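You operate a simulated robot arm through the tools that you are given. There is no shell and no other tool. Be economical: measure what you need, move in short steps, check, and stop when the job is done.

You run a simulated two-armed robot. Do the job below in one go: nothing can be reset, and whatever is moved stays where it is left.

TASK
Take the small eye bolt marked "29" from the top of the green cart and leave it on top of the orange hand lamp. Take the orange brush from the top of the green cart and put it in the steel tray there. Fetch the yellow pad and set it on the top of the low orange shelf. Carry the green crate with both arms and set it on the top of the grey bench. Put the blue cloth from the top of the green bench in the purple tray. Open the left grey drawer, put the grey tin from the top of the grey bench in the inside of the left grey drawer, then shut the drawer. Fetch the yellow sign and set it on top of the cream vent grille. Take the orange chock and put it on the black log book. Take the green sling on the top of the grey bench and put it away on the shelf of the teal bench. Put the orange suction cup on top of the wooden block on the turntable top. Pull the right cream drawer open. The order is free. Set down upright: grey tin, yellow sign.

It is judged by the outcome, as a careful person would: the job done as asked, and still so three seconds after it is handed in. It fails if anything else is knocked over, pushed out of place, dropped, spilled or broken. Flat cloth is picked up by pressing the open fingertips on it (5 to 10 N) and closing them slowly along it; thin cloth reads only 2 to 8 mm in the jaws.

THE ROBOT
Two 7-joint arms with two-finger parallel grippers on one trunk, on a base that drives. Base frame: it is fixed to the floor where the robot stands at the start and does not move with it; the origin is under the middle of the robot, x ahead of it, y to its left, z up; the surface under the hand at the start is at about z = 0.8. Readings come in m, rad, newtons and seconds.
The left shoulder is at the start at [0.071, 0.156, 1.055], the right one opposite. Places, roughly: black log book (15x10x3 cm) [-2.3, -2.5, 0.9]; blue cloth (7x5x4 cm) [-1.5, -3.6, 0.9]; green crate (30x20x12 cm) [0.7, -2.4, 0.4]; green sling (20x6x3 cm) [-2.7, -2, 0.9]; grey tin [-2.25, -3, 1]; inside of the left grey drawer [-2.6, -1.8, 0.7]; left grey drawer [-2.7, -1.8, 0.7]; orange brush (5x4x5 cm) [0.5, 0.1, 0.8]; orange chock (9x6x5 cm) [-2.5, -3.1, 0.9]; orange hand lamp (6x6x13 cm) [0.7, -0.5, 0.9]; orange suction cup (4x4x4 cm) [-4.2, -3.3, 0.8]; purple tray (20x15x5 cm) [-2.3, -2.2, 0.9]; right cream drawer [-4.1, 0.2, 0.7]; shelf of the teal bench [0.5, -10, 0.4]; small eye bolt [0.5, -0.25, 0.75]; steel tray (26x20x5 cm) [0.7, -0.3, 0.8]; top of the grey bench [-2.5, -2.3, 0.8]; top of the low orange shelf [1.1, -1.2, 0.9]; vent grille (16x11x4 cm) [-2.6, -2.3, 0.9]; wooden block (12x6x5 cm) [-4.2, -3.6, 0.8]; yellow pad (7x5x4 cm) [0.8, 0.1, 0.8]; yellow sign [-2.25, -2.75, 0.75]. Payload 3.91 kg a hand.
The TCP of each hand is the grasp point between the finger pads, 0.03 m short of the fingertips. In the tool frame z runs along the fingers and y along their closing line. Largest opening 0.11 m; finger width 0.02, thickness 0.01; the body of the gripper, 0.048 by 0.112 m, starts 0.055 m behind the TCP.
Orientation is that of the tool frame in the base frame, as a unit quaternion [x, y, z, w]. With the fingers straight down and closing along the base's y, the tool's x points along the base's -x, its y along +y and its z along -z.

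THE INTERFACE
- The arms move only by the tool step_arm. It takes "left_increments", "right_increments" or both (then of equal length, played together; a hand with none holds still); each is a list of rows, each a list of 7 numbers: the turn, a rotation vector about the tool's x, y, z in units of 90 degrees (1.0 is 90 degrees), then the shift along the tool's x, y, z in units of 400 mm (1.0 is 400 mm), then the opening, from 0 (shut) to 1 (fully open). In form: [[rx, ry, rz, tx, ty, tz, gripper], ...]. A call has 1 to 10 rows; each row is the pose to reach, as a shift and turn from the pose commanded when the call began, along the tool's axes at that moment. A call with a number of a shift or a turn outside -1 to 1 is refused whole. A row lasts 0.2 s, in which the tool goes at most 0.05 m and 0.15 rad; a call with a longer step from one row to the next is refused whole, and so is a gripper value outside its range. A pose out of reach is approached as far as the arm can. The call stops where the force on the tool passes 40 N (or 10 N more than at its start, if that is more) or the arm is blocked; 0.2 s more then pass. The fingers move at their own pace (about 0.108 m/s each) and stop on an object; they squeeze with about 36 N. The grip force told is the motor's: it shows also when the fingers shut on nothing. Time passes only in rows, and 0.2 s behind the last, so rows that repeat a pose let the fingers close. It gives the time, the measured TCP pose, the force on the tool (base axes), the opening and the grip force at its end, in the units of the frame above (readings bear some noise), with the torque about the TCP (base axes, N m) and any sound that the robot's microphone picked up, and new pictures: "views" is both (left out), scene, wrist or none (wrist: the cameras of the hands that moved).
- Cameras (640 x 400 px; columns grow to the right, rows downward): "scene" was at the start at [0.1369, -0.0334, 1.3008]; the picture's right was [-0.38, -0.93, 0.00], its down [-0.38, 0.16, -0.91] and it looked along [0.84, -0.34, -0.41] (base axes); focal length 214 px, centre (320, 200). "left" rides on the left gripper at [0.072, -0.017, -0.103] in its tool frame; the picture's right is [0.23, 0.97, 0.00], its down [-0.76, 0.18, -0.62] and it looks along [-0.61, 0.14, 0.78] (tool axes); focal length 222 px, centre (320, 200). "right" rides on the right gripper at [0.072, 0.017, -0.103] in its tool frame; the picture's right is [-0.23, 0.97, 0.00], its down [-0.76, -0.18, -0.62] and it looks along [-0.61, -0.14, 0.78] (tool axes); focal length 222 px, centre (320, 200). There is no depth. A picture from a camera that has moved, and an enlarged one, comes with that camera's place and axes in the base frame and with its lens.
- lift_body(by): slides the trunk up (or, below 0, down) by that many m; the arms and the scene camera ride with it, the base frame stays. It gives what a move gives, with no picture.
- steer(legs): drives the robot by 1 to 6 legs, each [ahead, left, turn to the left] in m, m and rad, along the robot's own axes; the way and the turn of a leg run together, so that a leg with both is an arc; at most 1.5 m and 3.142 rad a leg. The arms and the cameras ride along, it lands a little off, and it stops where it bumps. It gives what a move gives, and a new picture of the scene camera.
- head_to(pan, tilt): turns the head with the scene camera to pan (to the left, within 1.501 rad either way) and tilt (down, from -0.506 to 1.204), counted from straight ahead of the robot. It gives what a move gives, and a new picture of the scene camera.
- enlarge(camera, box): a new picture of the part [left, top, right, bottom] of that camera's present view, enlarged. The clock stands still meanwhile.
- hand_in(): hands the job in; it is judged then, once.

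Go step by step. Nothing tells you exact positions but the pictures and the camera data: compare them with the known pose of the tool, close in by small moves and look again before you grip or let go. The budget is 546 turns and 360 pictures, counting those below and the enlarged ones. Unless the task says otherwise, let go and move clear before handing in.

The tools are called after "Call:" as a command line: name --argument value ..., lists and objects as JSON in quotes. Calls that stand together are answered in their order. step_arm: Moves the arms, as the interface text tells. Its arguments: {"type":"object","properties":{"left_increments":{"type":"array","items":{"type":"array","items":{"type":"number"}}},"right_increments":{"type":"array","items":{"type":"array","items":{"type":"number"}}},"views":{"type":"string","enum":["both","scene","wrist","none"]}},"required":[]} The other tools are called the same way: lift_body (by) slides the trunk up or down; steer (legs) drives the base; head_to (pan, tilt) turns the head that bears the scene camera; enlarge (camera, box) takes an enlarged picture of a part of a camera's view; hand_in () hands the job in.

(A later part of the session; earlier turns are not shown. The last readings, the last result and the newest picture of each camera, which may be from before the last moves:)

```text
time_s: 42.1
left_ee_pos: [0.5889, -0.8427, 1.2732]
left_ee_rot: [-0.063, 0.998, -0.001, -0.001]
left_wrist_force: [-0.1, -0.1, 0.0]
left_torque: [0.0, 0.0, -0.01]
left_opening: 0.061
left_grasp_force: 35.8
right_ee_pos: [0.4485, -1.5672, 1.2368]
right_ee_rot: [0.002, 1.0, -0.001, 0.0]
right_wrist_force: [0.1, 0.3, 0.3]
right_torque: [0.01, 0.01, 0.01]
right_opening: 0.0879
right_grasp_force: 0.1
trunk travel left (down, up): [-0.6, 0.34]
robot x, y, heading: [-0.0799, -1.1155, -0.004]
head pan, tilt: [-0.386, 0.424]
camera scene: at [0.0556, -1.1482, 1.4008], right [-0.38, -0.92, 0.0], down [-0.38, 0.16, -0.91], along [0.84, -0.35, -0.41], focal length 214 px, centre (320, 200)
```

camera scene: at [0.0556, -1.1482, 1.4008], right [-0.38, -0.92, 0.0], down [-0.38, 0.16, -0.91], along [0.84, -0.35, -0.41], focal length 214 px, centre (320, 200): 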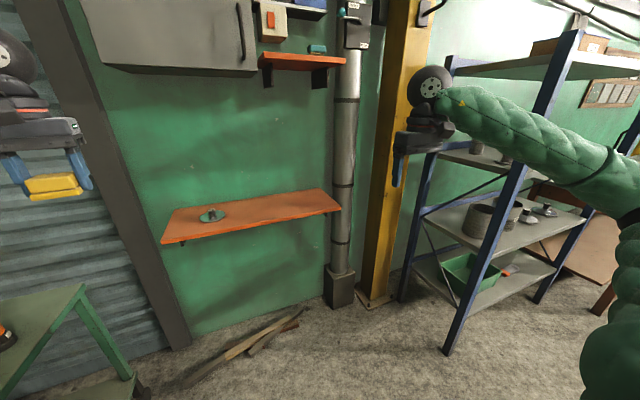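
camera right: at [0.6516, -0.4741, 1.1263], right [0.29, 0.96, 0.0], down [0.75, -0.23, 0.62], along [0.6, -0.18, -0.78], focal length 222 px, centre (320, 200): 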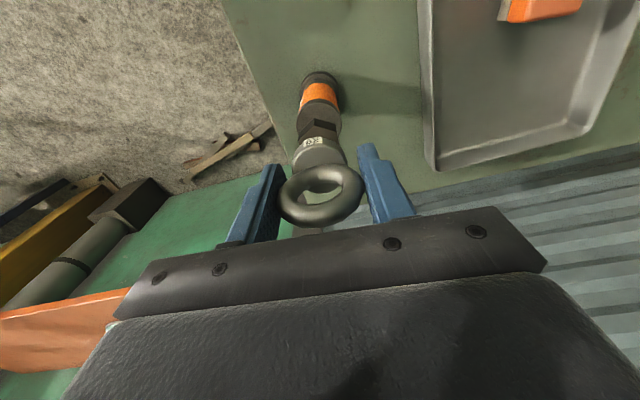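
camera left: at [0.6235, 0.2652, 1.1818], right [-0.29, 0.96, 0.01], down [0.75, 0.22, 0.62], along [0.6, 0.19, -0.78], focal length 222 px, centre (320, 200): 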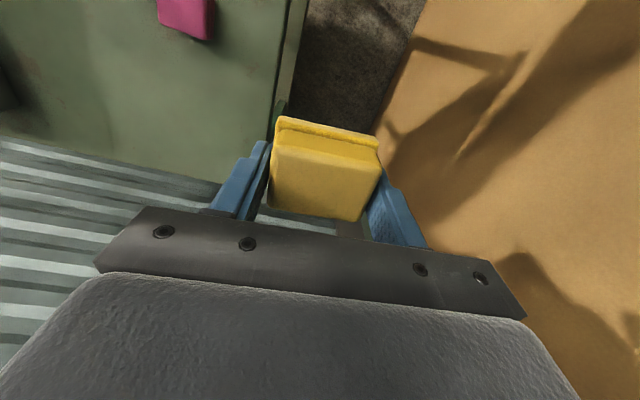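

Shelf top is at z≈0.9, x 0.95–1.22, y −0.83…−1.63, with a dish near y=−1.0. I'll place the pad around (1.06, −1.27), so drive forward and lower the trunk again.

Call:
lift_body --by -0.1

Call:
steer --legs '[[0.36, -0.13, 0]]'

```text
time_s: 43.5
left_ee_pos: [0.5875, -0.8418, 1.174]
left_ee_rot: [-0.063, 0.998, -0.001, 0.0]
left_wrist_force: [0.2, 0.3, -0.2]
left_torque: [0.01, -0.02, 0.01]
left_opening: 0.0613
left_grasp_force: 36.4
right_ee_pos: [0.4479, -1.5664, 1.1373]
right_ee_rot: [0.003, 1.0, 0.0, 0.0]
right_wrist_force: [-1.2, 0.2, 0.9]
right_torque: [0.02, 0.01, 0.01]
right_opening: 0.0881
right_grasp_force: 0.0
trunk travel left (down, up): [-0.5, 0.44]
robot x, y, heading: [-0.078, -1.1136, -0.007]
head pan, tilt: [-0.386, 0.424]
```

```text
time_s: 45.9
left_ee_pos: [0.9525, -0.9781, 1.1715]
left_ee_rot: [-0.062, 0.998, -0.001, -0.002]
left_wrist_force: [0.3, -0.9, -1.5]
left_torque: [0.01, -0.01, -0.02]
left_opening: 0.0609
left_grasp_force: 35.5
right_ee_pos: [0.8098, -1.702, 1.1354]
right_ee_rot: [0.005, 1.0, -0.001, 0.0]
right_wrist_force: [0.2, 0.5, -0.2]
right_torque: [-0.02, 0.02, 0.02]
right_opening: 0.0877
right_grasp_force: 0.0
trunk travel left (down, up): [-0.5, 0.44]
robot x, y, heading: [0.283, -1.2464, -0.009]
head pan, tilt: [-0.386, 0.424]
camera scene: at [0.419, -1.2824, 1.3007], right [-0.38, -0.92, 0.0], down [-0.38, 0.16, -0.91], along [0.84, -0.35, -0.41], focal length 214 px, centre (320, 200)
```

scene: 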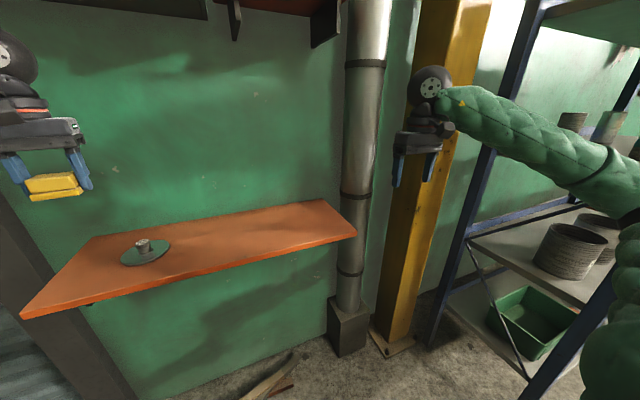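

Call:
step_arm --left_increments '[[0, 0, 0, -0.027, -0.11, 0, 0], [0, 0, 0, -0.054, -0.22, 0, 0], [0, 0, 0, -0.081, -0.33, 0, 0], [0, 0, 0, -0.108, -0.44, 0, 0], [0, 0, 0, -0.135, -0.55, 0, 0], [0, 0, 0, -0.162, -0.66, 0, 0], [0, 0, 0, -0.1885, -0.759, 0.1, 0], [0, 0, 0, -0.1885, -0.759, 0.22, 0], [0, 0, 0, -0.1885, -0.759, 0.34, 0], [0, 0, 0, -0.1885, -0.759, 0.44, 0]]' --views "both"

```text
refused: row 7 steps farther than a row can; nothing moved
```

Call:
step_arm --left_increments '[[0, 0, 0, -0.027, -0.11, 0, 0], [0, 0, 0, -0.054, -0.22, 0, 0], [0, 0, 0, -0.081, -0.33, 0, 0], [0, 0, 0, -0.108, -0.44, 0, 0], [0, 0, 0, -0.135, -0.55, 0, 0], [0, 0, 0, -0.162, -0.66, 0, 0], [0, 0, 0, -0.1885, -0.759, 0.05, 0], [0, 0, 0, -0.1885, -0.759, 0.17, 0], [0, 0, 0, -0.1885, -0.759, 0.29, 0], [0, 0, 0, -0.1885, -0.759, 0.4, 0]]' --views "both"

```text
time_s: 48.1
left_ee_pos: [1.0631, -1.2692, 1.0135]
left_ee_rot: [-0.062, 0.998, 0.0, -0.001]
left_wrist_force: [0.1, 0.5, 0.0]
left_torque: [-0.03, -0.02, 0.01]
left_opening: 0.0609
left_grasp_force: 35.9
right_ee_pos: [0.8098, -1.7011, 1.1373]
right_ee_rot: [0.004, 1.0, 0.0, -0.001]
right_wrist_force: [0.2, 0.7, 0.5]
right_torque: [-0.04, 0.04, -0.03]
right_opening: 0.0879
right_grasp_force: 0.1
trunk travel left (down, up): [-0.5, 0.44]
robot x, y, heading: [0.283, -1.2468, -0.007]
head pan, tilt: [-0.386, 0.424]
camera scene: at [0.4188, -1.2817, 1.3008], right [-0.38, -0.92, 0.0], down [-0.38, 0.16, -0.91], along [0.84, -0.35, -0.41], focal length 214 px, centre (320, 200)
camera left: at [0.994, -1.2948, 1.1164], right [-0.35, 0.94, 0.0], down [0.74, 0.27, 0.62], along [0.58, 0.21, -0.78], focal length 222 px, centre (320, 200)
```

scene: 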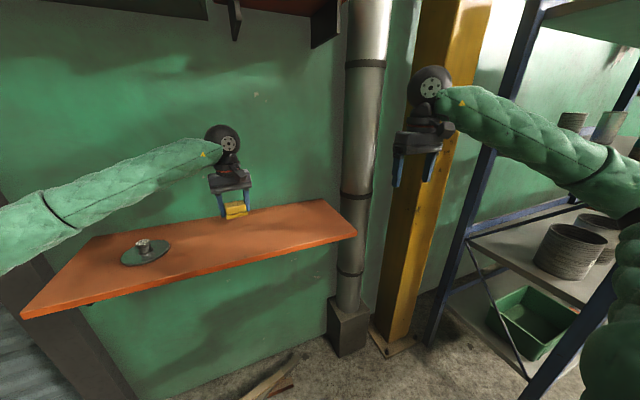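
left: 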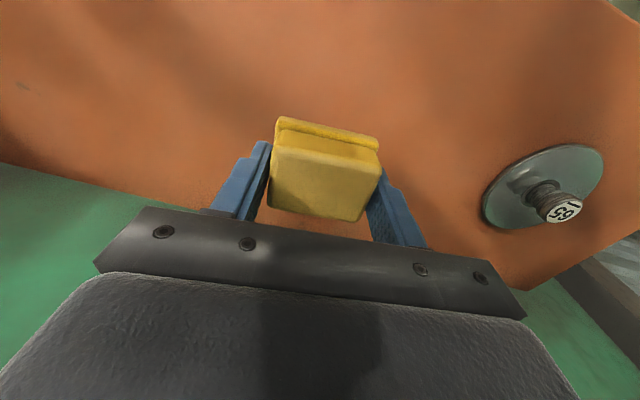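

Call:
step_arm --left_increments '[[0, 0, 0, 0.02, 0, 0.08, 0], [0, 0, 0, 0.02, 0, 0.14, 0], [0, 0, 0, 0.02, 0, 0.17, 0], [0, 0, 0, 0.02, 0, 0.18, 0], [0, 0, 0, 0.02, 0, 0.19, 0], [0, 0, 0, 0.02, 0, 0.2, 0], [0, 0, 0, 0.02, 0, 0.21, 0]]' --views "wrist"

```text
time_s: 49.1
left_ee_pos: [1.0561, -1.2701, 0.9501]
left_ee_rot: [-0.062, 0.998, -0.005, 0.003]
left_wrist_force: [-4.7, 0.5, 19.2]
left_torque: [0.5, 0.61, 0.07]
left_opening: 0.0607
left_grasp_force: 35.8
right_ee_pos: [0.8091, -1.7022, 1.1373]
right_ee_rot: [0.004, 1.0, 0.0, 0.0]
right_wrist_force: [-0.3, -0.3, -0.1]
right_torque: [-0.01, 0.02, -0.02]
right_opening: 0.088
right_grasp_force: 0.2
trunk travel left (down, up): [-0.5, 0.44]
robot x, y, heading: [0.2806, -1.2436, -0.005]
head pan, tilt: [-0.386, 0.424]
stopped in row 4 (left hand): the force on the tool passed its limit at 48 N (the readings are from after the stop); the commanded pose is now the measured one
camera left: at [0.985, -1.2954, 1.0531], right [-0.35, 0.94, -0.01], down [0.73, 0.28, 0.63], along [0.59, 0.21, -0.78], focal length 222 px, centre (320, 200)
```

left: 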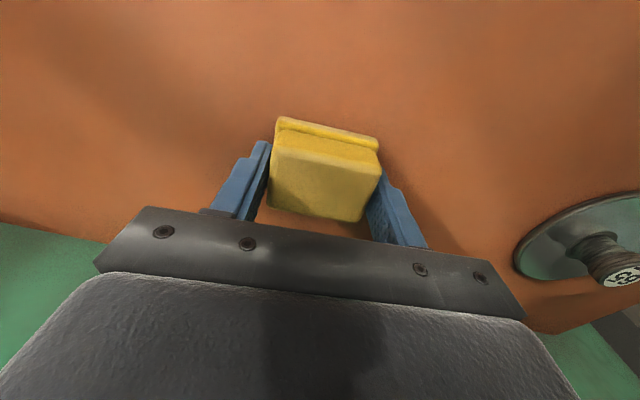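

Call:
step_arm --left_increments '[[0, 0, 0, 0, 0, -0.006, 0], [0, 0, 0, 0, 0, -0.006, 0.4], [0, 0, 0, 0, 0, -0.006, 0.85], [0, 0, 0, 0, 0, -0.006, 0.85], [0, 0, 0, 0, 0, -0.1, 0.85], [0, 0, 0, 0, 0, -0.2, 0.85], [0, 0, 0, 0, 0, -0.3, 0.85], [0, 0, 0, 0, 0, -0.4, 0.85], [0, 0, 0, 0.1, 0, -0.45, 0.85], [0, 0, 0, 0.2, 0, -0.45, 0.85]]' --views "wrist"

```text
time_s: 51.3
left_ee_pos: [0.9758, -1.2792, 1.1287]
left_ee_rot: [-0.062, 0.998, -0.003, 0.002]
left_wrist_force: [-0.6, -0.1, 0.1]
left_torque: [-0.02, 0.03, 0.0]
left_opening: 0.0935
left_grasp_force: 0.0
right_ee_pos: [0.8097, -1.7015, 1.1365]
right_ee_rot: [0.004, 1.0, 0.0, 0.001]
right_wrist_force: [0.5, -0.1, 0.4]
right_torque: [-0.04, 0.01, 0.01]
right_opening: 0.088
right_grasp_force: 0.1
trunk travel left (down, up): [-0.5, 0.44]
robot x, y, heading: [0.2849, -1.2504, -0.007]
head pan, tilt: [-0.386, 0.424]
camera left: at [0.9051, -1.304, 1.231], right [-0.35, 0.94, -0.01], down [0.73, 0.27, 0.62], along [0.59, 0.21, -0.78], focal length 222 px, centre (320, 200)
```

left: 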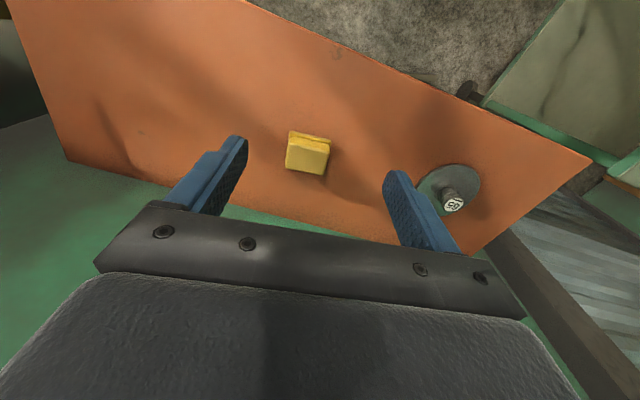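

Pad is on the shelf. Next the green crate on the lower level of the blue rack; I'll back out and drive across to face it.

Call:
steer --legs '[[-0.65, 0, 0.007], [0, -1.1, 0]]'

Call:
head_to --pan 0 --tilt 0.6

```text
time_s: 60.2
left_ee_pos: [0.3219, -2.3973, 1.1284]
left_ee_rot: [-0.061, 0.998, -0.004, 0.002]
left_wrist_force: [0.4, -0.1, 0.1]
left_torque: [0.02, -0.03, 0.02]
left_opening: 0.0933
left_grasp_force: 0.1
right_ee_pos: [0.1554, -2.8201, 1.136]
right_ee_rot: [0.005, 1.0, -0.001, 0.0]
right_wrist_force: [0.2, -0.5, -0.1]
right_torque: [0.05, 0.02, -0.01]
right_opening: 0.088
right_grasp_force: 0.0
trunk travel left (down, up): [-0.5, 0.44]
robot x, y, heading: [-0.3758, -2.3633, -0.008]
head pan, tilt: [-0.386, 0.424]
camera scene: at [-0.2354, -2.3992, 1.3008], right [-0.39, -0.92, 0.0], down [-0.38, 0.16, -0.91], along [0.84, -0.35, -0.41], focal length 214 px, centre (320, 200)
```

scene: 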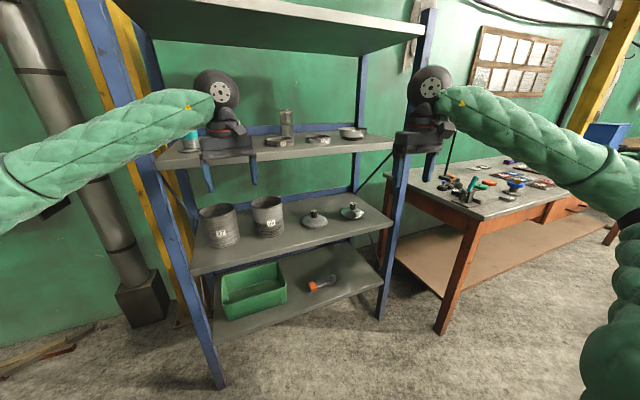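

```text
time_s: 61.1
left_ee_pos: [0.3226, -2.3973, 1.1278]
left_ee_rot: [-0.061, 0.998, -0.003, 0.002]
left_wrist_force: [-0.3, -0.3, -0.2]
left_torque: [-0.02, 0.0, -0.01]
left_opening: 0.0937
left_grasp_force: 0.1
right_ee_pos: [0.1559, -2.8187, 1.1364]
right_ee_rot: [0.006, 1.0, -0.001, 0.0]
right_wrist_force: [-0.1, 0.3, -0.2]
right_torque: [0.0, -0.02, -0.03]
right_opening: 0.088
right_grasp_force: 0.1
trunk travel left (down, up): [-0.5, 0.44]
robot x, y, heading: [-0.3746, -2.3627, -0.011]
head pan, tilt: [0.0, 0.6]
camera scene: at [-0.2322, -2.3641, 1.285], right [-0.01, -1.0, 0.0], down [-0.57, 0.01, -0.82], along [0.82, -0.01, -0.57], focal length 214 px, centre (320, 200)
```

scene: 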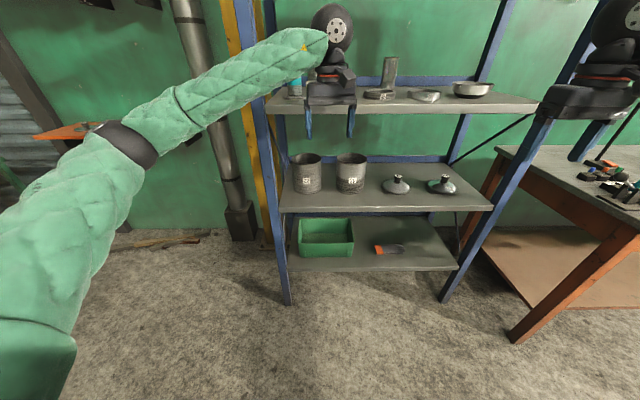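

Call:
enlarge --camera "scene" --box '[272, 190, 384, 280]'

```text
4.44 times, centred on (328, 235) of scene
camera zoom: at [-0.2322, -2.3641, 1.285], right [-0.01, -1.0, 0.0], down [-0.57, 0.01, -0.82], along [0.82, -0.01, -0.57], focal length 953 px, centre (284, 44)
```

zoom: 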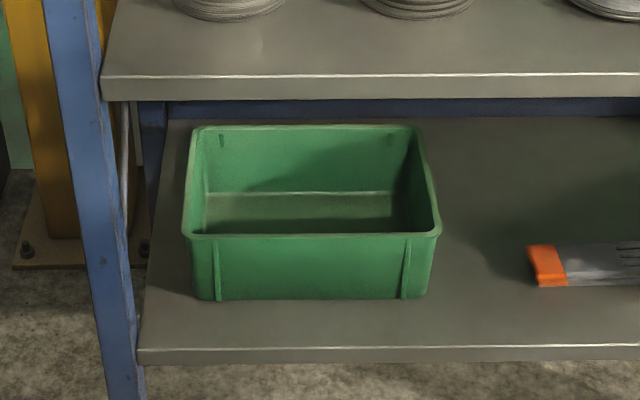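

Crate found: rim z≈0.45, x 0.58–0.79, y −2.25…−2.57, on a shelf at z≈0.33 with another shelf at 0.70 above. I'll bring the hands level with the crate sides, pitch them forward, and lower the trunk.

Call:
step_arm --left_increments '[[0, 0, 0.01, -0.023, 0.057, 0, 0.5], [0, 0, 0.02, -0.047, 0.114, 0, 0.5], [0, 0, 0.03, -0.07, 0.171, 0, 0.5], [0, 0, 0.04, -0.094, 0.228, 0, 0.5], [0, 0, 0.05, -0.117, 0.285, 0, 0.5], [0, 0, 0.06, -0.14, 0.342, 0, 0.5], [0, 0, 0.07, -0.164, 0.4, 0, 0.5], [0, 0, 0.078, -0.187, 0.456, 0, 0.5]]' --right_increments '[[0, 0, 0, -0.068, 0.094, 0, 0.5], [0, 0, 0, -0.137, 0.188, 0, 0.5], [0, 0, 0, -0.205, 0.282, 0, 0.5], [0, 0, 0, -0.274, 0.376, 0, 0.5], [0, 0, 0, -0.342, 0.47, 0, 0.5], [0, 0, 0, -0.41, 0.564, 0, 0.5], [0, 0, 0, -0.479, 0.658, 0, 0.5], [0, 0, 0, -0.5475, 0.7525, 0, 0.5]]' --views "none"

Call:
step_arm --left_increments '[[0, -0.09, 0, 0, 0, 0, 0.5], [0, -0.18, 0, 0, 0, 0, 0.5], [0, -0.27, 0, 0, 0, 0, 0.5], [0, -0.36, 0, 0, 0, 0, 0.5], [0, -0.43, 0, 0, 0, 0, 0.5], [0, -0.43, 0, 0, 0, 0, 0.5]]' --right_increments '[[0, -0.09, 0, 0, 0, 0, 0.5], [0, -0.18, 0, 0, 0, 0, 0.5], [0, -0.27, 0, 0, 0, 0, 0.5], [0, -0.36, 0, 0, 0, 0, 0.5], [0, -0.43, 0, 0, 0, 0, 0.5], [0, -0.43, 0, 0, 0, 0, 0.5]]' --views "none"

Call:
lift_body --by -0.48

Call:
head_to --pan 0 --tilt 0.4

```text
time_s: 62.9
left_ee_pos: [0.3754, -2.2036, 1.1256]
left_ee_rot: [0.0, 1.0, -0.004, 0.002]
left_wrist_force: [0.1, 0.5, 0.7]
left_torque: [-0.01, 0.02, -0.03]
left_opening: 0.055
left_grasp_force: 0.0
right_ee_pos: [0.3772, -2.5179, 1.1365]
right_ee_rot: [0.006, 1.0, -0.001, -0.001]
right_wrist_force: [0.2, 0.3, 0.9]
right_torque: [-0.06, 0.03, 0.06]
right_opening: 0.0551
right_grasp_force: 0.0
trunk travel left (down, up): [-0.5, 0.44]
robot x, y, heading: [-0.3712, -2.3625, -0.011]
head pan, tilt: [0.0, 0.6]
```

```text
time_s: 64.3
left_ee_pos: [0.3749, -2.2066, 1.1268]
left_ee_rot: [-0.002, 0.943, -0.003, 0.334]
left_wrist_force: [0.5, 0.1, 0.3]
left_torque: [0.01, -0.01, -0.01]
left_opening: 0.0548
left_grasp_force: 0.1
right_ee_pos: [0.3766, -2.5206, 1.1366]
right_ee_rot: [0.005, 0.944, -0.001, 0.331]
right_wrist_force: [-1.0, -0.5, -0.3]
right_torque: [-0.02, -0.01, -0.03]
right_opening: 0.0549
right_grasp_force: 0.1
trunk travel left (down, up): [-0.5, 0.44]
robot x, y, heading: [-0.3702, -2.3637, -0.008]
head pan, tilt: [0.0, 0.6]
```

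```text
refused: -0.48 is not a number from -0.4 to 0.4
```

```text
time_s: 65.0
left_ee_pos: [0.3746, -2.2068, 1.1262]
left_ee_rot: [-0.001, 0.943, -0.004, 0.333]
left_wrist_force: [-0.3, -0.2, -0.5]
left_torque: [0.0, -0.04, 0.05]
left_opening: 0.0548
left_grasp_force: 0.2
right_ee_pos: [0.3772, -2.5209, 1.1357]
right_ee_rot: [0.005, 0.944, -0.002, 0.331]
right_wrist_force: [0.1, -0.4, -0.1]
right_torque: [-0.01, -0.02, 0.03]
right_opening: 0.0551
right_grasp_force: 0.1
trunk travel left (down, up): [-0.5, 0.44]
robot x, y, heading: [-0.3718, -2.3627, -0.013]
head pan, tilt: [0.0, 0.4]
camera scene: at [-0.2279, -2.3638, 1.3031], right [-0.01, -1.0, 0.0], down [-0.39, 0.0, -0.92], along [0.92, -0.01, -0.39], focal length 214 px, centre (320, 200)
```

scene: 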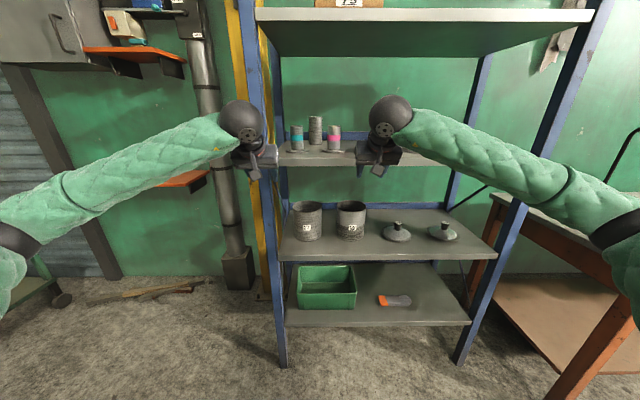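

The left forearm would foul the rack post at the crate's present spot, so I'll first shift the crate out and right with the right hand. Retract the left hand, pitch the right a bit more, and lower the trunk.

Call:
step_arm --left_increments '[[0, 0, 0, 0.083, 0, -0.067, 0.5], [0, 0, 0, 0.167, 0, -0.135, 0.5], [0, 0, 0, 0.25, 0, -0.202, 0.5], [0, 0, 0, 0.333, 0, -0.269, 0.5], [0, 0, 0, 0.416, 0, -0.336, 0.5], [0, 0, 0, 0.5, 0, -0.404, 0.5], [0, 0, 0, 0.583, 0, -0.471, 0.5]]' --right_increments '[[0, -0.07, 0, 0, -0.03, 0, 0.5], [0, -0.15, 0, 0, -0.06, 0, 0.5], [0, -0.15, 0, 0, -0.085, 0, 0.5], [0, -0.15, 0, 0, -0.085, 0, 0.5], [0, -0.15, 0, 0, -0.085, 0, 0.5], [0, -0.15, 0, 0, -0.085, 0, 0.5], [0, -0.15, 0, 0, -0.085, 0, 0.5]]' --views "none"

Call:
lift_body --by -0.4

Call:
lift_body --by -0.08

Call:
head_to --pan -0.1 --tilt 0.4

```text
time_s: 66.6
left_ee_pos: [0.1096, -2.2154, 1.1597]
left_ee_rot: [-0.002, 0.943, -0.002, 0.333]
left_wrist_force: [-0.5, -0.1, -0.1]
left_torque: [0.04, -0.03, 0.02]
left_opening: 0.0552
left_grasp_force: 0.1
left hand out of reach, approached as far as the arm can: row 6, 7
right_ee_pos: [0.3767, -2.5551, 1.1354]
right_ee_rot: [0.004, 0.898, -0.001, 0.44]
right_wrist_force: [-0.2, -0.5, 0.9]
right_torque: [0.0, 0.02, -0.02]
right_opening: 0.055
right_grasp_force: 0.0
trunk travel left (down, up): [-0.5, 0.44]
robot x, y, heading: [-0.3696, -2.3663, -0.005]
head pan, tilt: [0.0, 0.4]
```

```text
time_s: 70.5
left_ee_pos: [0.1095, -2.2151, 0.7611]
left_ee_rot: [-0.002, 0.943, -0.002, 0.332]
left_wrist_force: [0.2, -0.6, 1.3]
left_torque: [-0.03, -0.01, 0.0]
left_opening: 0.0553
left_grasp_force: 0.0
right_ee_pos: [0.3767, -2.5532, 0.7364]
right_ee_rot: [0.005, 0.898, -0.002, 0.44]
right_wrist_force: [-0.2, -0.1, 0.3]
right_torque: [0.01, 0.04, 0.02]
right_opening: 0.0551
right_grasp_force: 0.1
trunk travel left (down, up): [-0.1, 0.84]
robot x, y, heading: [-0.3717, -2.361, -0.012]
head pan, tilt: [0.0, 0.4]
```

```text
time_s: 71.6
left_ee_pos: [0.1101, -2.2146, 0.6799]
left_ee_rot: [-0.001, 0.943, -0.002, 0.333]
left_wrist_force: [0.2, -0.6, 0.1]
left_torque: [0.01, -0.03, -0.03]
left_opening: 0.055
left_grasp_force: 0.3
right_ee_pos: [0.3752, -2.5541, 0.657]
right_ee_rot: [0.004, 0.898, -0.002, 0.44]
right_wrist_force: [-0.7, 0.1, -0.1]
right_torque: [0.02, 0.0, 0.02]
right_opening: 0.0551
right_grasp_force: 0.0
trunk travel left (down, up): [-0.02, 0.92]
robot x, y, heading: [-0.3716, -2.3653, -0.014]
head pan, tilt: [0.0, 0.4]
```

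```text
time_s: 72.3
left_ee_pos: [0.1101, -2.2143, 0.68]
left_ee_rot: [-0.001, 0.943, -0.002, 0.332]
left_wrist_force: [-0.1, 0.3, 0.7]
left_torque: [0.05, 0.01, 0.0]
left_opening: 0.0548
left_grasp_force: 0.1
right_ee_pos: [0.376, -2.5551, 0.6566]
right_ee_rot: [0.004, 0.898, -0.001, 0.44]
right_wrist_force: [-0.1, 0.7, -0.1]
right_torque: [0.0, 0.03, -0.01]
right_opening: 0.0551
right_grasp_force: 0.1
trunk travel left (down, up): [-0.02, 0.92]
robot x, y, heading: [-0.3735, -2.3621, -0.007]
head pan, tilt: [-0.099, 0.4]
camera scene: at [-0.2287, -2.3729, 0.8231], right [-0.11, -0.99, 0.0], down [-0.39, 0.04, -0.92], along [0.92, -0.1, -0.39], focal length 214 px, centre (320, 200)
```

scene: 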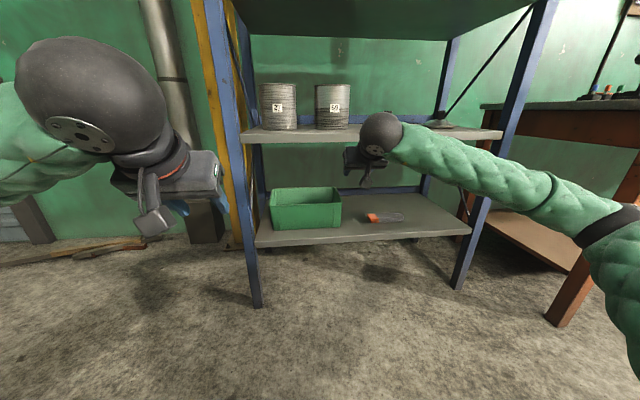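

Call:
enlarge --camera "scene" --box '[232, 120, 408, 250]'

```text
3.08 times, centred on (320, 185) of scene
camera zoom: at [-0.2287, -2.3729, 0.8231], right [-0.11, -0.99, 0.0], down [-0.39, 0.04, -0.92], along [0.92, -0.1, -0.39], focal length 660 px, centre (320, 246)
```

zoom: 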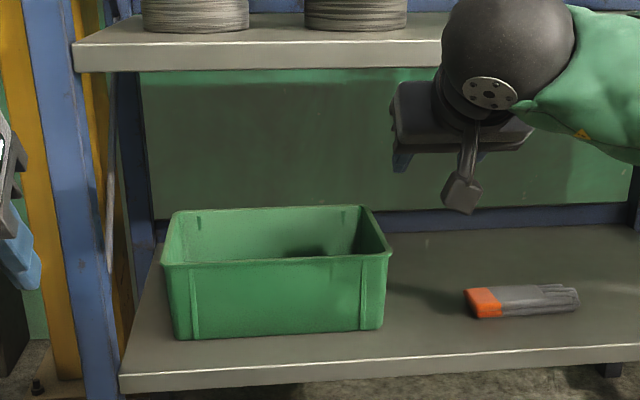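

Rim z≈0.463 with the shelf above at 0.72. I lower the right hand to z≈0.52 and drive forward 0.2 m.

Call:
step_arm --right_increments '[[0, 0, 0, 0.07, 0, 0.052, 0.5], [0, 0, 0, 0.14, 0, 0.105, 0.5], [0, 0, 0, 0.2, 0, 0.157, 0.5], [0, 0, 0, 0.27, 0, 0.209, 0.5]]' --views "none"

Call:
steer --legs '[[0.2, 0, 0.007]]'

Call:
enlarge --camera "right" --box '[0, 0, 640, 400]'

```text
time_s: 73.3
left_ee_pos: [0.1099, -2.2143, 0.6795]
left_ee_rot: [-0.001, 0.943, -0.003, 0.332]
left_wrist_force: [0.0, 1.2, -0.2]
left_torque: [-0.01, 0.01, 0.0]
left_opening: 0.0549
left_grasp_force: 0.0
right_ee_pos: [0.3749, -2.5534, 0.5181]
right_ee_rot: [0.004, 0.898, -0.002, 0.44]
right_wrist_force: [-0.6, -0.4, 0.0]
right_torque: [-0.02, 0.02, 0.02]
right_opening: 0.0551
right_grasp_force: 0.0
trunk travel left (down, up): [-0.02, 0.92]
robot x, y, heading: [-0.3723, -2.3672, -0.01]
head pan, tilt: [-0.099, 0.4]
```

```text
time_s: 74.9
left_ee_pos: [0.3101, -2.2141, 0.6797]
left_ee_rot: [-0.004, 0.943, -0.001, 0.333]
left_wrist_force: [0.4, -0.2, 0.2]
left_torque: [-0.02, -0.01, 0.04]
left_opening: 0.055
left_grasp_force: 0.0
right_ee_pos: [0.5779, -2.5509, 0.5191]
right_ee_rot: [0.001, 0.898, -0.001, 0.44]
right_wrist_force: [0.2, 0.4, 0.1]
right_torque: [-0.04, -0.03, -0.03]
right_opening: 0.0552
right_grasp_force: 0.0
trunk travel left (down, up): [-0.02, 0.92]
robot x, y, heading: [-0.1663, -2.362, -0.001]
head pan, tilt: [-0.099, 0.4]
camera scene: at [-0.0272, -2.3736, 0.8231], right [-0.1, -0.99, 0.0], down [-0.39, 0.04, -0.92], along [0.92, -0.1, -0.39], focal length 214 px, centre (320, 200)
```

scene: 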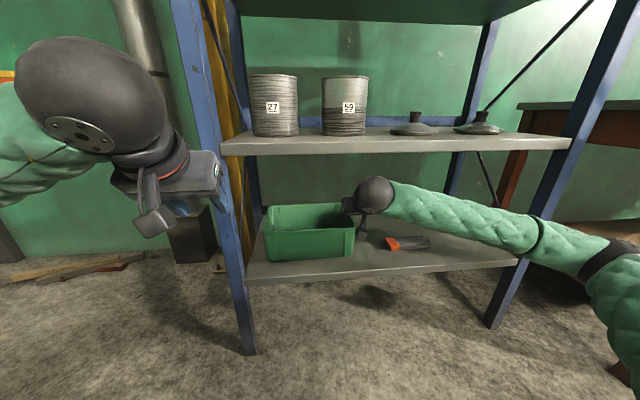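

```text
1.00 times, centred on (320, 200) of right (not enlarged: the box is as wide or as high as the picture)
camera zoom: at [0.453, -2.5342, 0.5267], right [0.14, 0.97, 0.18], down [-0.03, -0.18, 0.98], along [0.99, -0.15, 0.0], focal length 222 px, centre (320, 200)
```

zoom: 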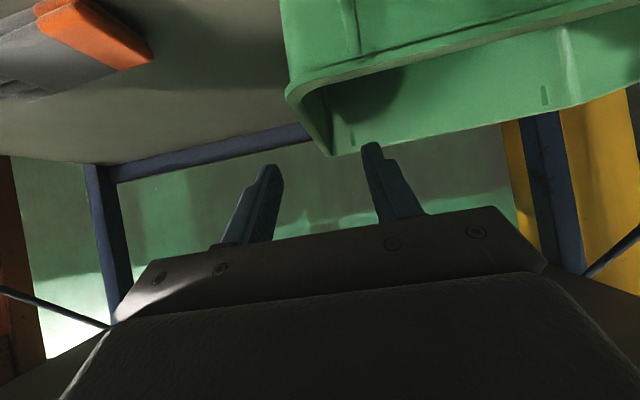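

The view matches: right rim at y≈−2.559. Moving forward and down over the right wall, then closing.

Call:
step_arm --right_increments '[[0, 0, 0, -0.05, -0.005, 0.064, 0.5], [0, 0, 0, -0.1, -0.01, 0.128, 0.5], [0, 0, 0, -0.05, -0.01, 0.167, 0.5], [0, 0, 0, 0.0, -0.01, 0.206, 0.5], [0, 0, 0, 0.032, -0.01, 0.231, 0.5], [0, 0, 0, 0.032, -0.01, 0.231, 0.5]]' --views "wrist"

```text
time_s: 76.3
left_ee_pos: [0.3097, -2.2122, 0.6803]
left_ee_rot: [-0.003, 0.943, -0.002, 0.332]
left_wrist_force: [1.1, -0.4, 0.4]
left_torque: [-0.01, -0.01, -0.01]
left_opening: 0.055
left_grasp_force: 0.0
right_ee_pos: [0.6434, -2.555, 0.4551]
right_ee_rot: [0.001, 0.897, -0.001, 0.442]
right_wrist_force: [2.6, 0.6, 17.4]
right_torque: [0.0, 1.03, -0.09]
right_opening: 0.055
right_grasp_force: 0.0
trunk travel left (down, up): [-0.02, 0.92]
robot x, y, heading: [-0.1727, -2.3626, -0.002]
head pan, tilt: [-0.099, 0.4]
camera right: at [0.5176, -2.538, 0.4621], right [0.14, 0.97, 0.18], down [-0.03, -0.18, 0.98], along [0.99, -0.15, 0.0], focal length 222 px, centre (320, 200)
```

right: 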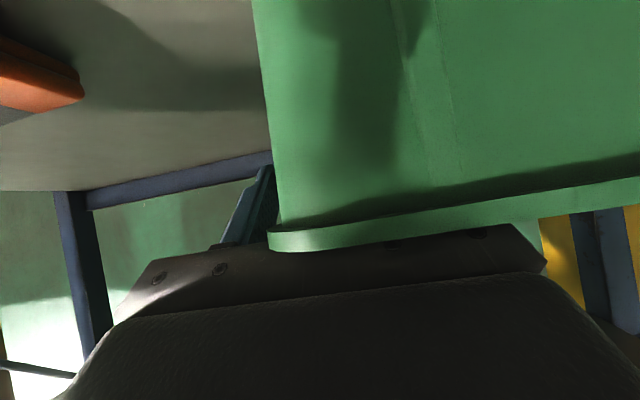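

Body just touches the rim. Back off 4 mm and close.

Call:
step_arm --right_increments '[[0, 0, 0, -0.008, 0, -0.006, 0.5], [0, 0, 0, -0.008, 0, -0.006, 0], [0, 0, 0, -0.008, 0, -0.006, 0], [0, 0, 0, -0.008, 0, -0.006, 0], [0, 0, 0, -0.008, 0, -0.006, 0]]' --views "none"

```text
time_s: 77.5
left_ee_pos: [0.3106, -2.2128, 0.6792]
left_ee_rot: [-0.003, 0.943, -0.002, 0.332]
left_wrist_force: [0.5, 0.6, -0.5]
left_torque: [-0.04, -0.01, 0.03]
left_opening: 0.055
left_grasp_force: 0.0
right_ee_pos: [0.6431, -2.5554, 0.4568]
right_ee_rot: [0.002, 0.898, -0.001, 0.44]
right_wrist_force: [-0.7, 0.5, 2.3]
right_torque: [1.2, 0.81, 0.55]
right_opening: 0.0057
right_grasp_force: 36.0
trunk travel left (down, up): [-0.02, 0.92]
robot x, y, heading: [-0.1711, -2.3649, -0.005]
head pan, tilt: [-0.099, 0.4]
```

Call:
step_arm --right_increments '[[0, 0, 0, 0.02, -0.03, -0.025, 0], [0, 0, 0, 0.04, -0.06, -0.05, 0], [0, 0, 0, 0.06, -0.09, -0.075, 0], [0, 0, 0, 0.08, -0.12, -0.1, 0], [0, 0, 0, 0.1, -0.15, -0.125, 0]]' --views "scene"

```text
time_s: 78.7
left_ee_pos: [0.3113, -2.2128, 0.6799]
left_ee_rot: [-0.004, 0.943, -0.002, 0.332]
left_wrist_force: [0.9, 0.4, 0.2]
left_torque: [0.01, -0.01, 0.02]
left_opening: 0.0548
left_grasp_force: 0.1
right_ee_pos: [0.5795, -2.6145, 0.4565]
right_ee_rot: [0.002, 0.898, -0.001, 0.44]
right_wrist_force: [0.9, -0.6, 0.1]
right_torque: [0.73, 0.0, -0.28]
right_opening: 0.0054
right_grasp_force: 35.7
trunk travel left (down, up): [-0.02, 0.92]
robot x, y, heading: [-0.1692, -2.3664, -0.003]
head pan, tilt: [-0.099, 0.4]
camera scene: at [-0.027, -2.3736, 0.8232], right [-0.1, -0.99, 0.0], down [-0.39, 0.04, -0.92], along [0.92, -0.1, -0.39], focal length 214 px, centre (320, 200)
```

scene: 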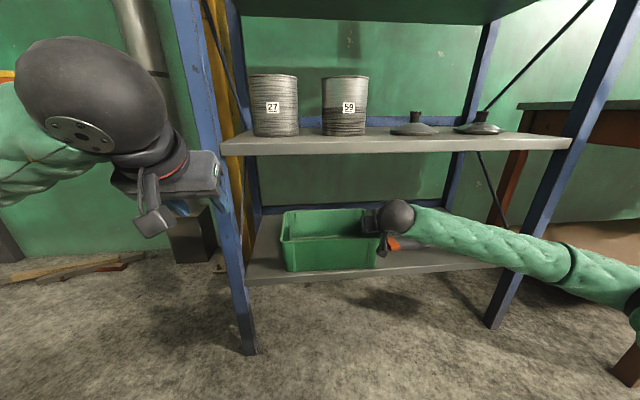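

Call:
step_arm --right_increments '[[0, 0, 0, 0.02, -0.01, -0.025, 0], [0, 0, 0, 0.04, -0.02, -0.05, 0], [0, 0, 0, 0.06, -0.02, -0.075, 0], [0, 0, 0, 0.076, -0.02, -0.098, 0]]' --views "scene"

Call:
enlarge --camera "scene" --box '[240, 180, 432, 300]'

```text
time_s: 79.7
left_ee_pos: [0.3102, -2.2122, 0.6802]
left_ee_rot: [-0.004, 0.943, -0.001, 0.333]
left_wrist_force: [0.2, -0.1, 0.7]
left_torque: [-0.01, -0.02, 0.03]
left_opening: 0.0549
left_grasp_force: 0.0
right_ee_pos: [0.5295, -2.6225, 0.4558]
right_ee_rot: [0.003, 0.898, -0.002, 0.44]
right_wrist_force: [2.6, -1.2, 4.9]
right_torque: [0.57, 0.11, -0.44]
right_opening: 0.0053
right_grasp_force: 35.5
trunk travel left (down, up): [-0.02, 0.92]
robot x, y, heading: [-0.1701, -2.3697, -0.005]
head pan, tilt: [-0.099, 0.4]
camera scene: at [-0.0272, -2.3736, 0.8232], right [-0.1, -0.99, 0.0], down [-0.39, 0.04, -0.92], along [0.92, -0.1, -0.39], focal length 214 px, centre (320, 200)
```

scene: 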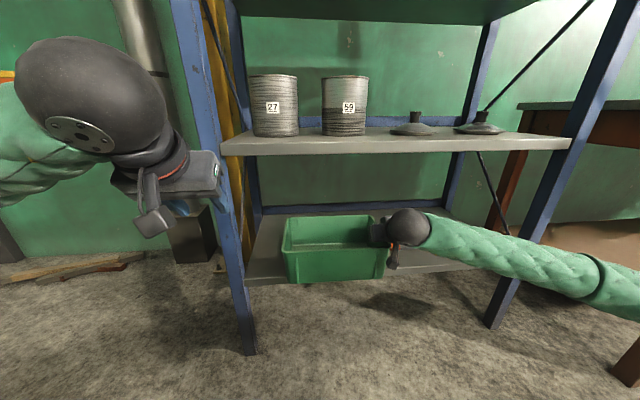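

```text
3.33 times, centred on (336, 240) of scene
camera zoom: at [-0.0272, -2.3736, 0.8232], right [-0.1, -0.99, 0.0], down [-0.39, 0.04, -0.92], along [0.92, -0.1, -0.39], focal length 715 px, centre (267, 67)
```

zoom: 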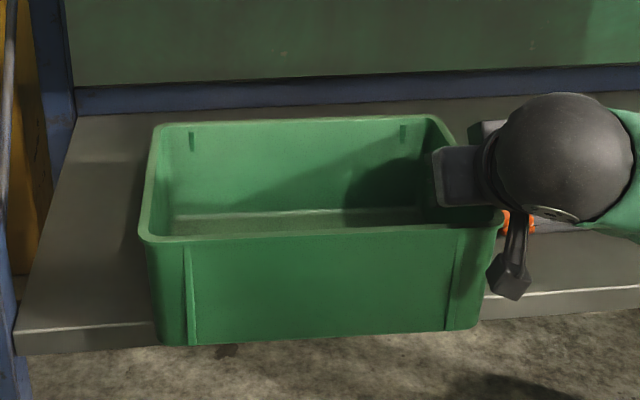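

The crate now overhangs slightly with room on its left. Bringing the left hand over to the left wall.

Call:
step_arm --left_increments '[[0, -0.05, 0, 0.002, -0.058, 0.08, 0.5], [0, -0.1, 0, 0.004, -0.115, 0.16, 0.5], [0, -0.15, 0, 0.006, -0.173, 0.24, 0.5], [0, -0.15, 0, 0.008, -0.23, 0.33, 0.5], [0, -0.15, 0, 0.01, -0.2875, 0.41, 0.5]]' --views "both"

```text
time_s: 80.9
left_ee_pos: [0.4096, -2.3291, 0.5527]
left_ee_rot: [-0.004, 0.897, -0.001, 0.442]
left_wrist_force: [0.3, 0.2, 0.4]
left_torque: [0.01, 0.01, 0.0]
left_opening: 0.055
left_grasp_force: 0.1
left hand out of reach, approached as far as the arm can: row 1, 2, 3
right_ee_pos: [0.5279, -2.6225, 0.4556]
right_ee_rot: [0.002, 0.898, -0.001, 0.44]
right_wrist_force: [-0.3, -4.3, 5.5]
right_torque: [0.8, -0.28, -0.12]
right_opening: 0.0054
right_grasp_force: 35.9
trunk travel left (down, up): [-0.02, 0.92]
robot x, y, heading: [-0.1722, -2.365, -0.001]
head pan, tilt: [-0.099, 0.4]
camera scene: at [-0.0275, -2.3735, 0.8233], right [-0.1, -0.99, 0.0], down [-0.39, 0.04, -0.92], along [0.92, -0.1, -0.39], focal length 214 px, centre (320, 200)
camera left: at [0.2834, -2.3464, 0.5574], right [-0.14, 0.97, -0.19], down [-0.03, 0.18, 0.98], along [0.99, 0.15, 0.0], focal length 222 px, centre (320, 200)
```

scene: 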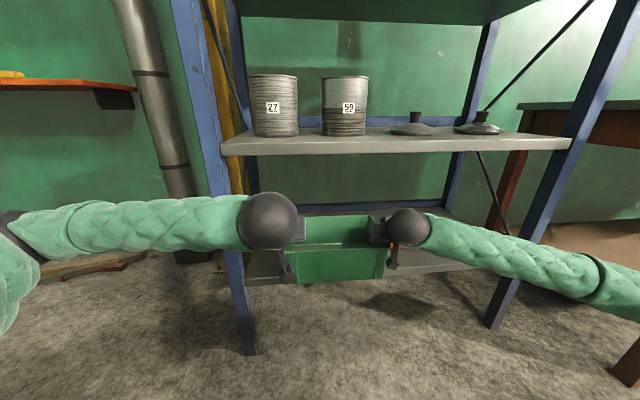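
left: 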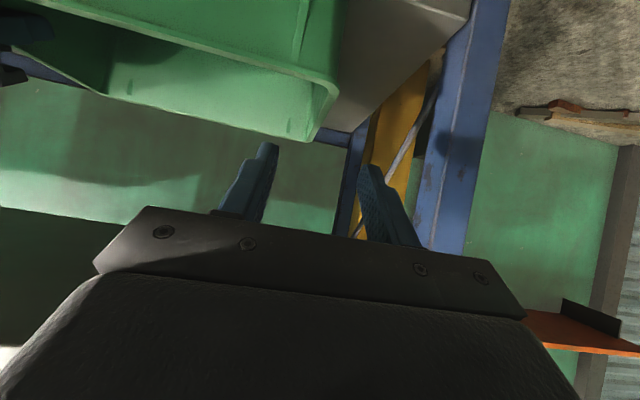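

Call:
step_arm --left_increments '[[0, 0, 0, -0.05, 0, 0.1, 0.5], [0, 0, 0, -0.1, 0, 0.2, 0.5], [0, 0, 0, -0.13, 0, 0.3, 0.5], [0, 0, 0, -0.153, 0, 0.3715, 0.5], [0, 0, 0, -0.1, 0, 0.41, 0.5], [0, 0, 0, -0.053, 0, 0.449, 0.5], [0, 0, 0, -0.053, 0, 0.449, 0.5]]' --views "both"

```text
time_s: 82.5
left_ee_pos: [0.5674, -2.3264, 0.4569]
left_ee_rot: [-0.004, 0.897, -0.002, 0.442]
left_wrist_force: [0.0, -0.2, 0.3]
left_torque: [0.01, 0.02, -0.01]
left_opening: 0.055
left_grasp_force: 0.0
right_ee_pos: [0.5299, -2.6231, 0.4565]
right_ee_rot: [0.002, 0.898, 0.0, 0.44]
right_wrist_force: [0.2, 2.3, 7.2]
right_torque: [0.83, -0.13, -0.19]
right_opening: 0.0053
right_grasp_force: 36.0
trunk travel left (down, up): [-0.02, 0.92]
robot x, y, heading: [-0.1692, -2.3624, -0.002]
head pan, tilt: [-0.099, 0.4]
camera scene: at [-0.0274, -2.3735, 0.8232], right [-0.1, -0.99, 0.0], down [-0.39, 0.04, -0.92], along [0.92, -0.1, -0.39], focal length 214 px, centre (320, 200)
camera left: at [0.4409, -2.3452, 0.4626], right [-0.14, 0.97, -0.19], down [-0.03, 0.18, 0.98], along [0.99, 0.15, 0.0], focal length 222 px, centre (320, 200)
```

scene: 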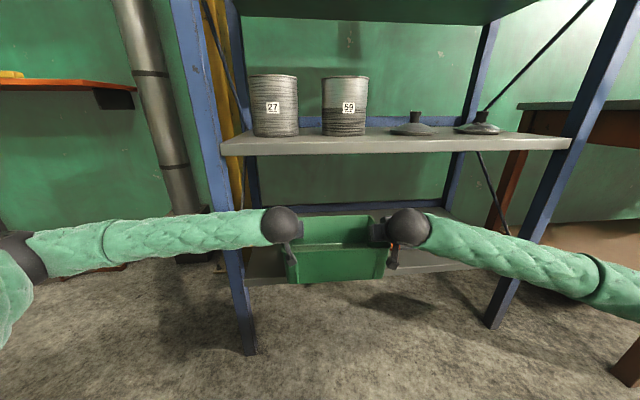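
left: 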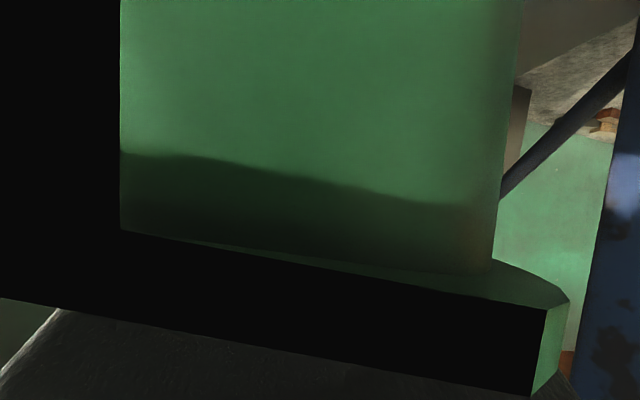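

Call:
step_arm --left_increments '[[0, 0, 0, 0, 0, 0, 0], [0, 0, 0, 0, 0, 0, 0], [0, 0, 0, 0, 0, 0, 0], [0, 0, 0, 0, 0, 0, 0]]' --views "none"

```text
time_s: 83.5
left_ee_pos: [0.5676, -2.3284, 0.4578]
left_ee_rot: [-0.003, 0.898, -0.002, 0.44]
left_wrist_force: [-11.4, -23.1, 0.3]
left_torque: [-1.25, 0.2, -1.92]
left_opening: 0.0063
left_grasp_force: 36.5
right_ee_pos: [0.5304, -2.6218, 0.4561]
right_ee_rot: [0.0, 0.898, 0.0, 0.439]
right_wrist_force: [9.6, 21.7, 6.1]
right_torque: [0.94, 0.08, -0.02]
right_opening: 0.0053
right_grasp_force: 36.4
trunk travel left (down, up): [-0.02, 0.92]
robot x, y, heading: [-0.1657, -2.3666, -0.002]
head pan, tilt: [-0.099, 0.4]
```

Both hands hold the crate. Relax the internal tension slightly, then lift with the trunk.

Call:
step_arm --left_increments '[[0, 0, 0, 0, -0.006, 0, 0]]' --views "none"

Call:
lift_body --by 0.04

Call:
head_to --pan 0 --tilt 0.6

```text
time_s: 83.9
left_ee_pos: [0.5678, -2.3296, 0.4579]
left_ee_rot: [-0.003, 0.897, -0.002, 0.441]
left_wrist_force: [-7.7, -13.6, 0.0]
left_torque: [-1.14, 0.52, -2.01]
left_opening: 0.0069
left_grasp_force: 35.5
right_ee_pos: [0.5288, -2.6228, 0.4561]
right_ee_rot: [0.001, 0.898, -0.001, 0.44]
right_wrist_force: [5.6, 16.6, 7.1]
right_torque: [0.97, -0.46, 0.04]
right_opening: 0.0054
right_grasp_force: 36.1
trunk travel left (down, up): [-0.02, 0.92]
robot x, y, heading: [-0.1681, -2.3653, -0.0]
head pan, tilt: [-0.099, 0.4]
```

```text
time_s: 84.7
left_ee_pos: [0.5677, -2.3302, 0.4975]
left_ee_rot: [-0.004, 0.898, -0.001, 0.441]
left_wrist_force: [-7.7, -12.7, -3.1]
left_torque: [-1.14, -0.05, -2.02]
left_opening: 0.0069
left_grasp_force: 35.6
right_ee_pos: [0.5289, -2.6226, 0.4941]
right_ee_rot: [0.001, 0.898, -0.001, 0.44]
right_wrist_force: [7.2, 13.0, -2.4]
right_torque: [1.11, 0.06, 0.25]
right_opening: 0.0056
right_grasp_force: 36.9
trunk travel left (down, up): [-0.06, 0.88]
robot x, y, heading: [-0.174, -2.3692, -0.002]
head pan, tilt: [-0.099, 0.4]
```

```text
time_s: 85.5
left_ee_pos: [0.5665, -2.3299, 0.4975]
left_ee_rot: [-0.004, 0.898, -0.002, 0.441]
left_wrist_force: [-6.9, -10.1, -2.0]
left_torque: [-1.19, -0.39, -1.99]
left_opening: 0.0067
left_grasp_force: 36.5
right_ee_pos: [0.5298, -2.6229, 0.4948]
right_ee_rot: [0.002, 0.898, -0.001, 0.439]
right_wrist_force: [7.2, 10.1, -2.7]
right_torque: [1.11, 0.44, 0.28]
right_opening: 0.0056
right_grasp_force: 35.8
trunk travel left (down, up): [-0.06, 0.88]
robot x, y, heading: [-0.1661, -2.3656, -0.005]
head pan, tilt: [0.0, 0.6]
camera scene: at [-0.0306, -2.3645, 0.8449], right [0.0, -1.0, 0.0], down [-0.57, 0.0, -0.82], along [0.82, 0.0, -0.57], focal length 214 px, centre (320, 200)
```

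scene: 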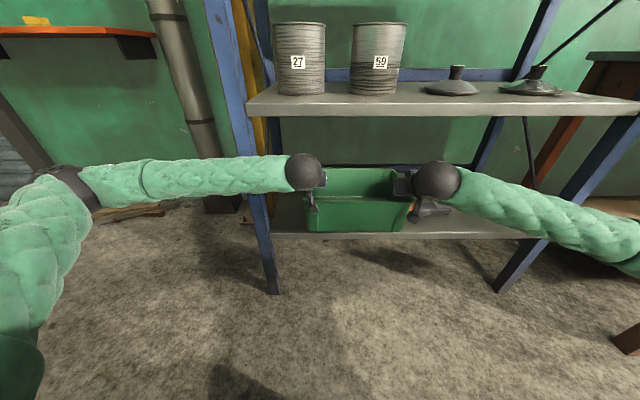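

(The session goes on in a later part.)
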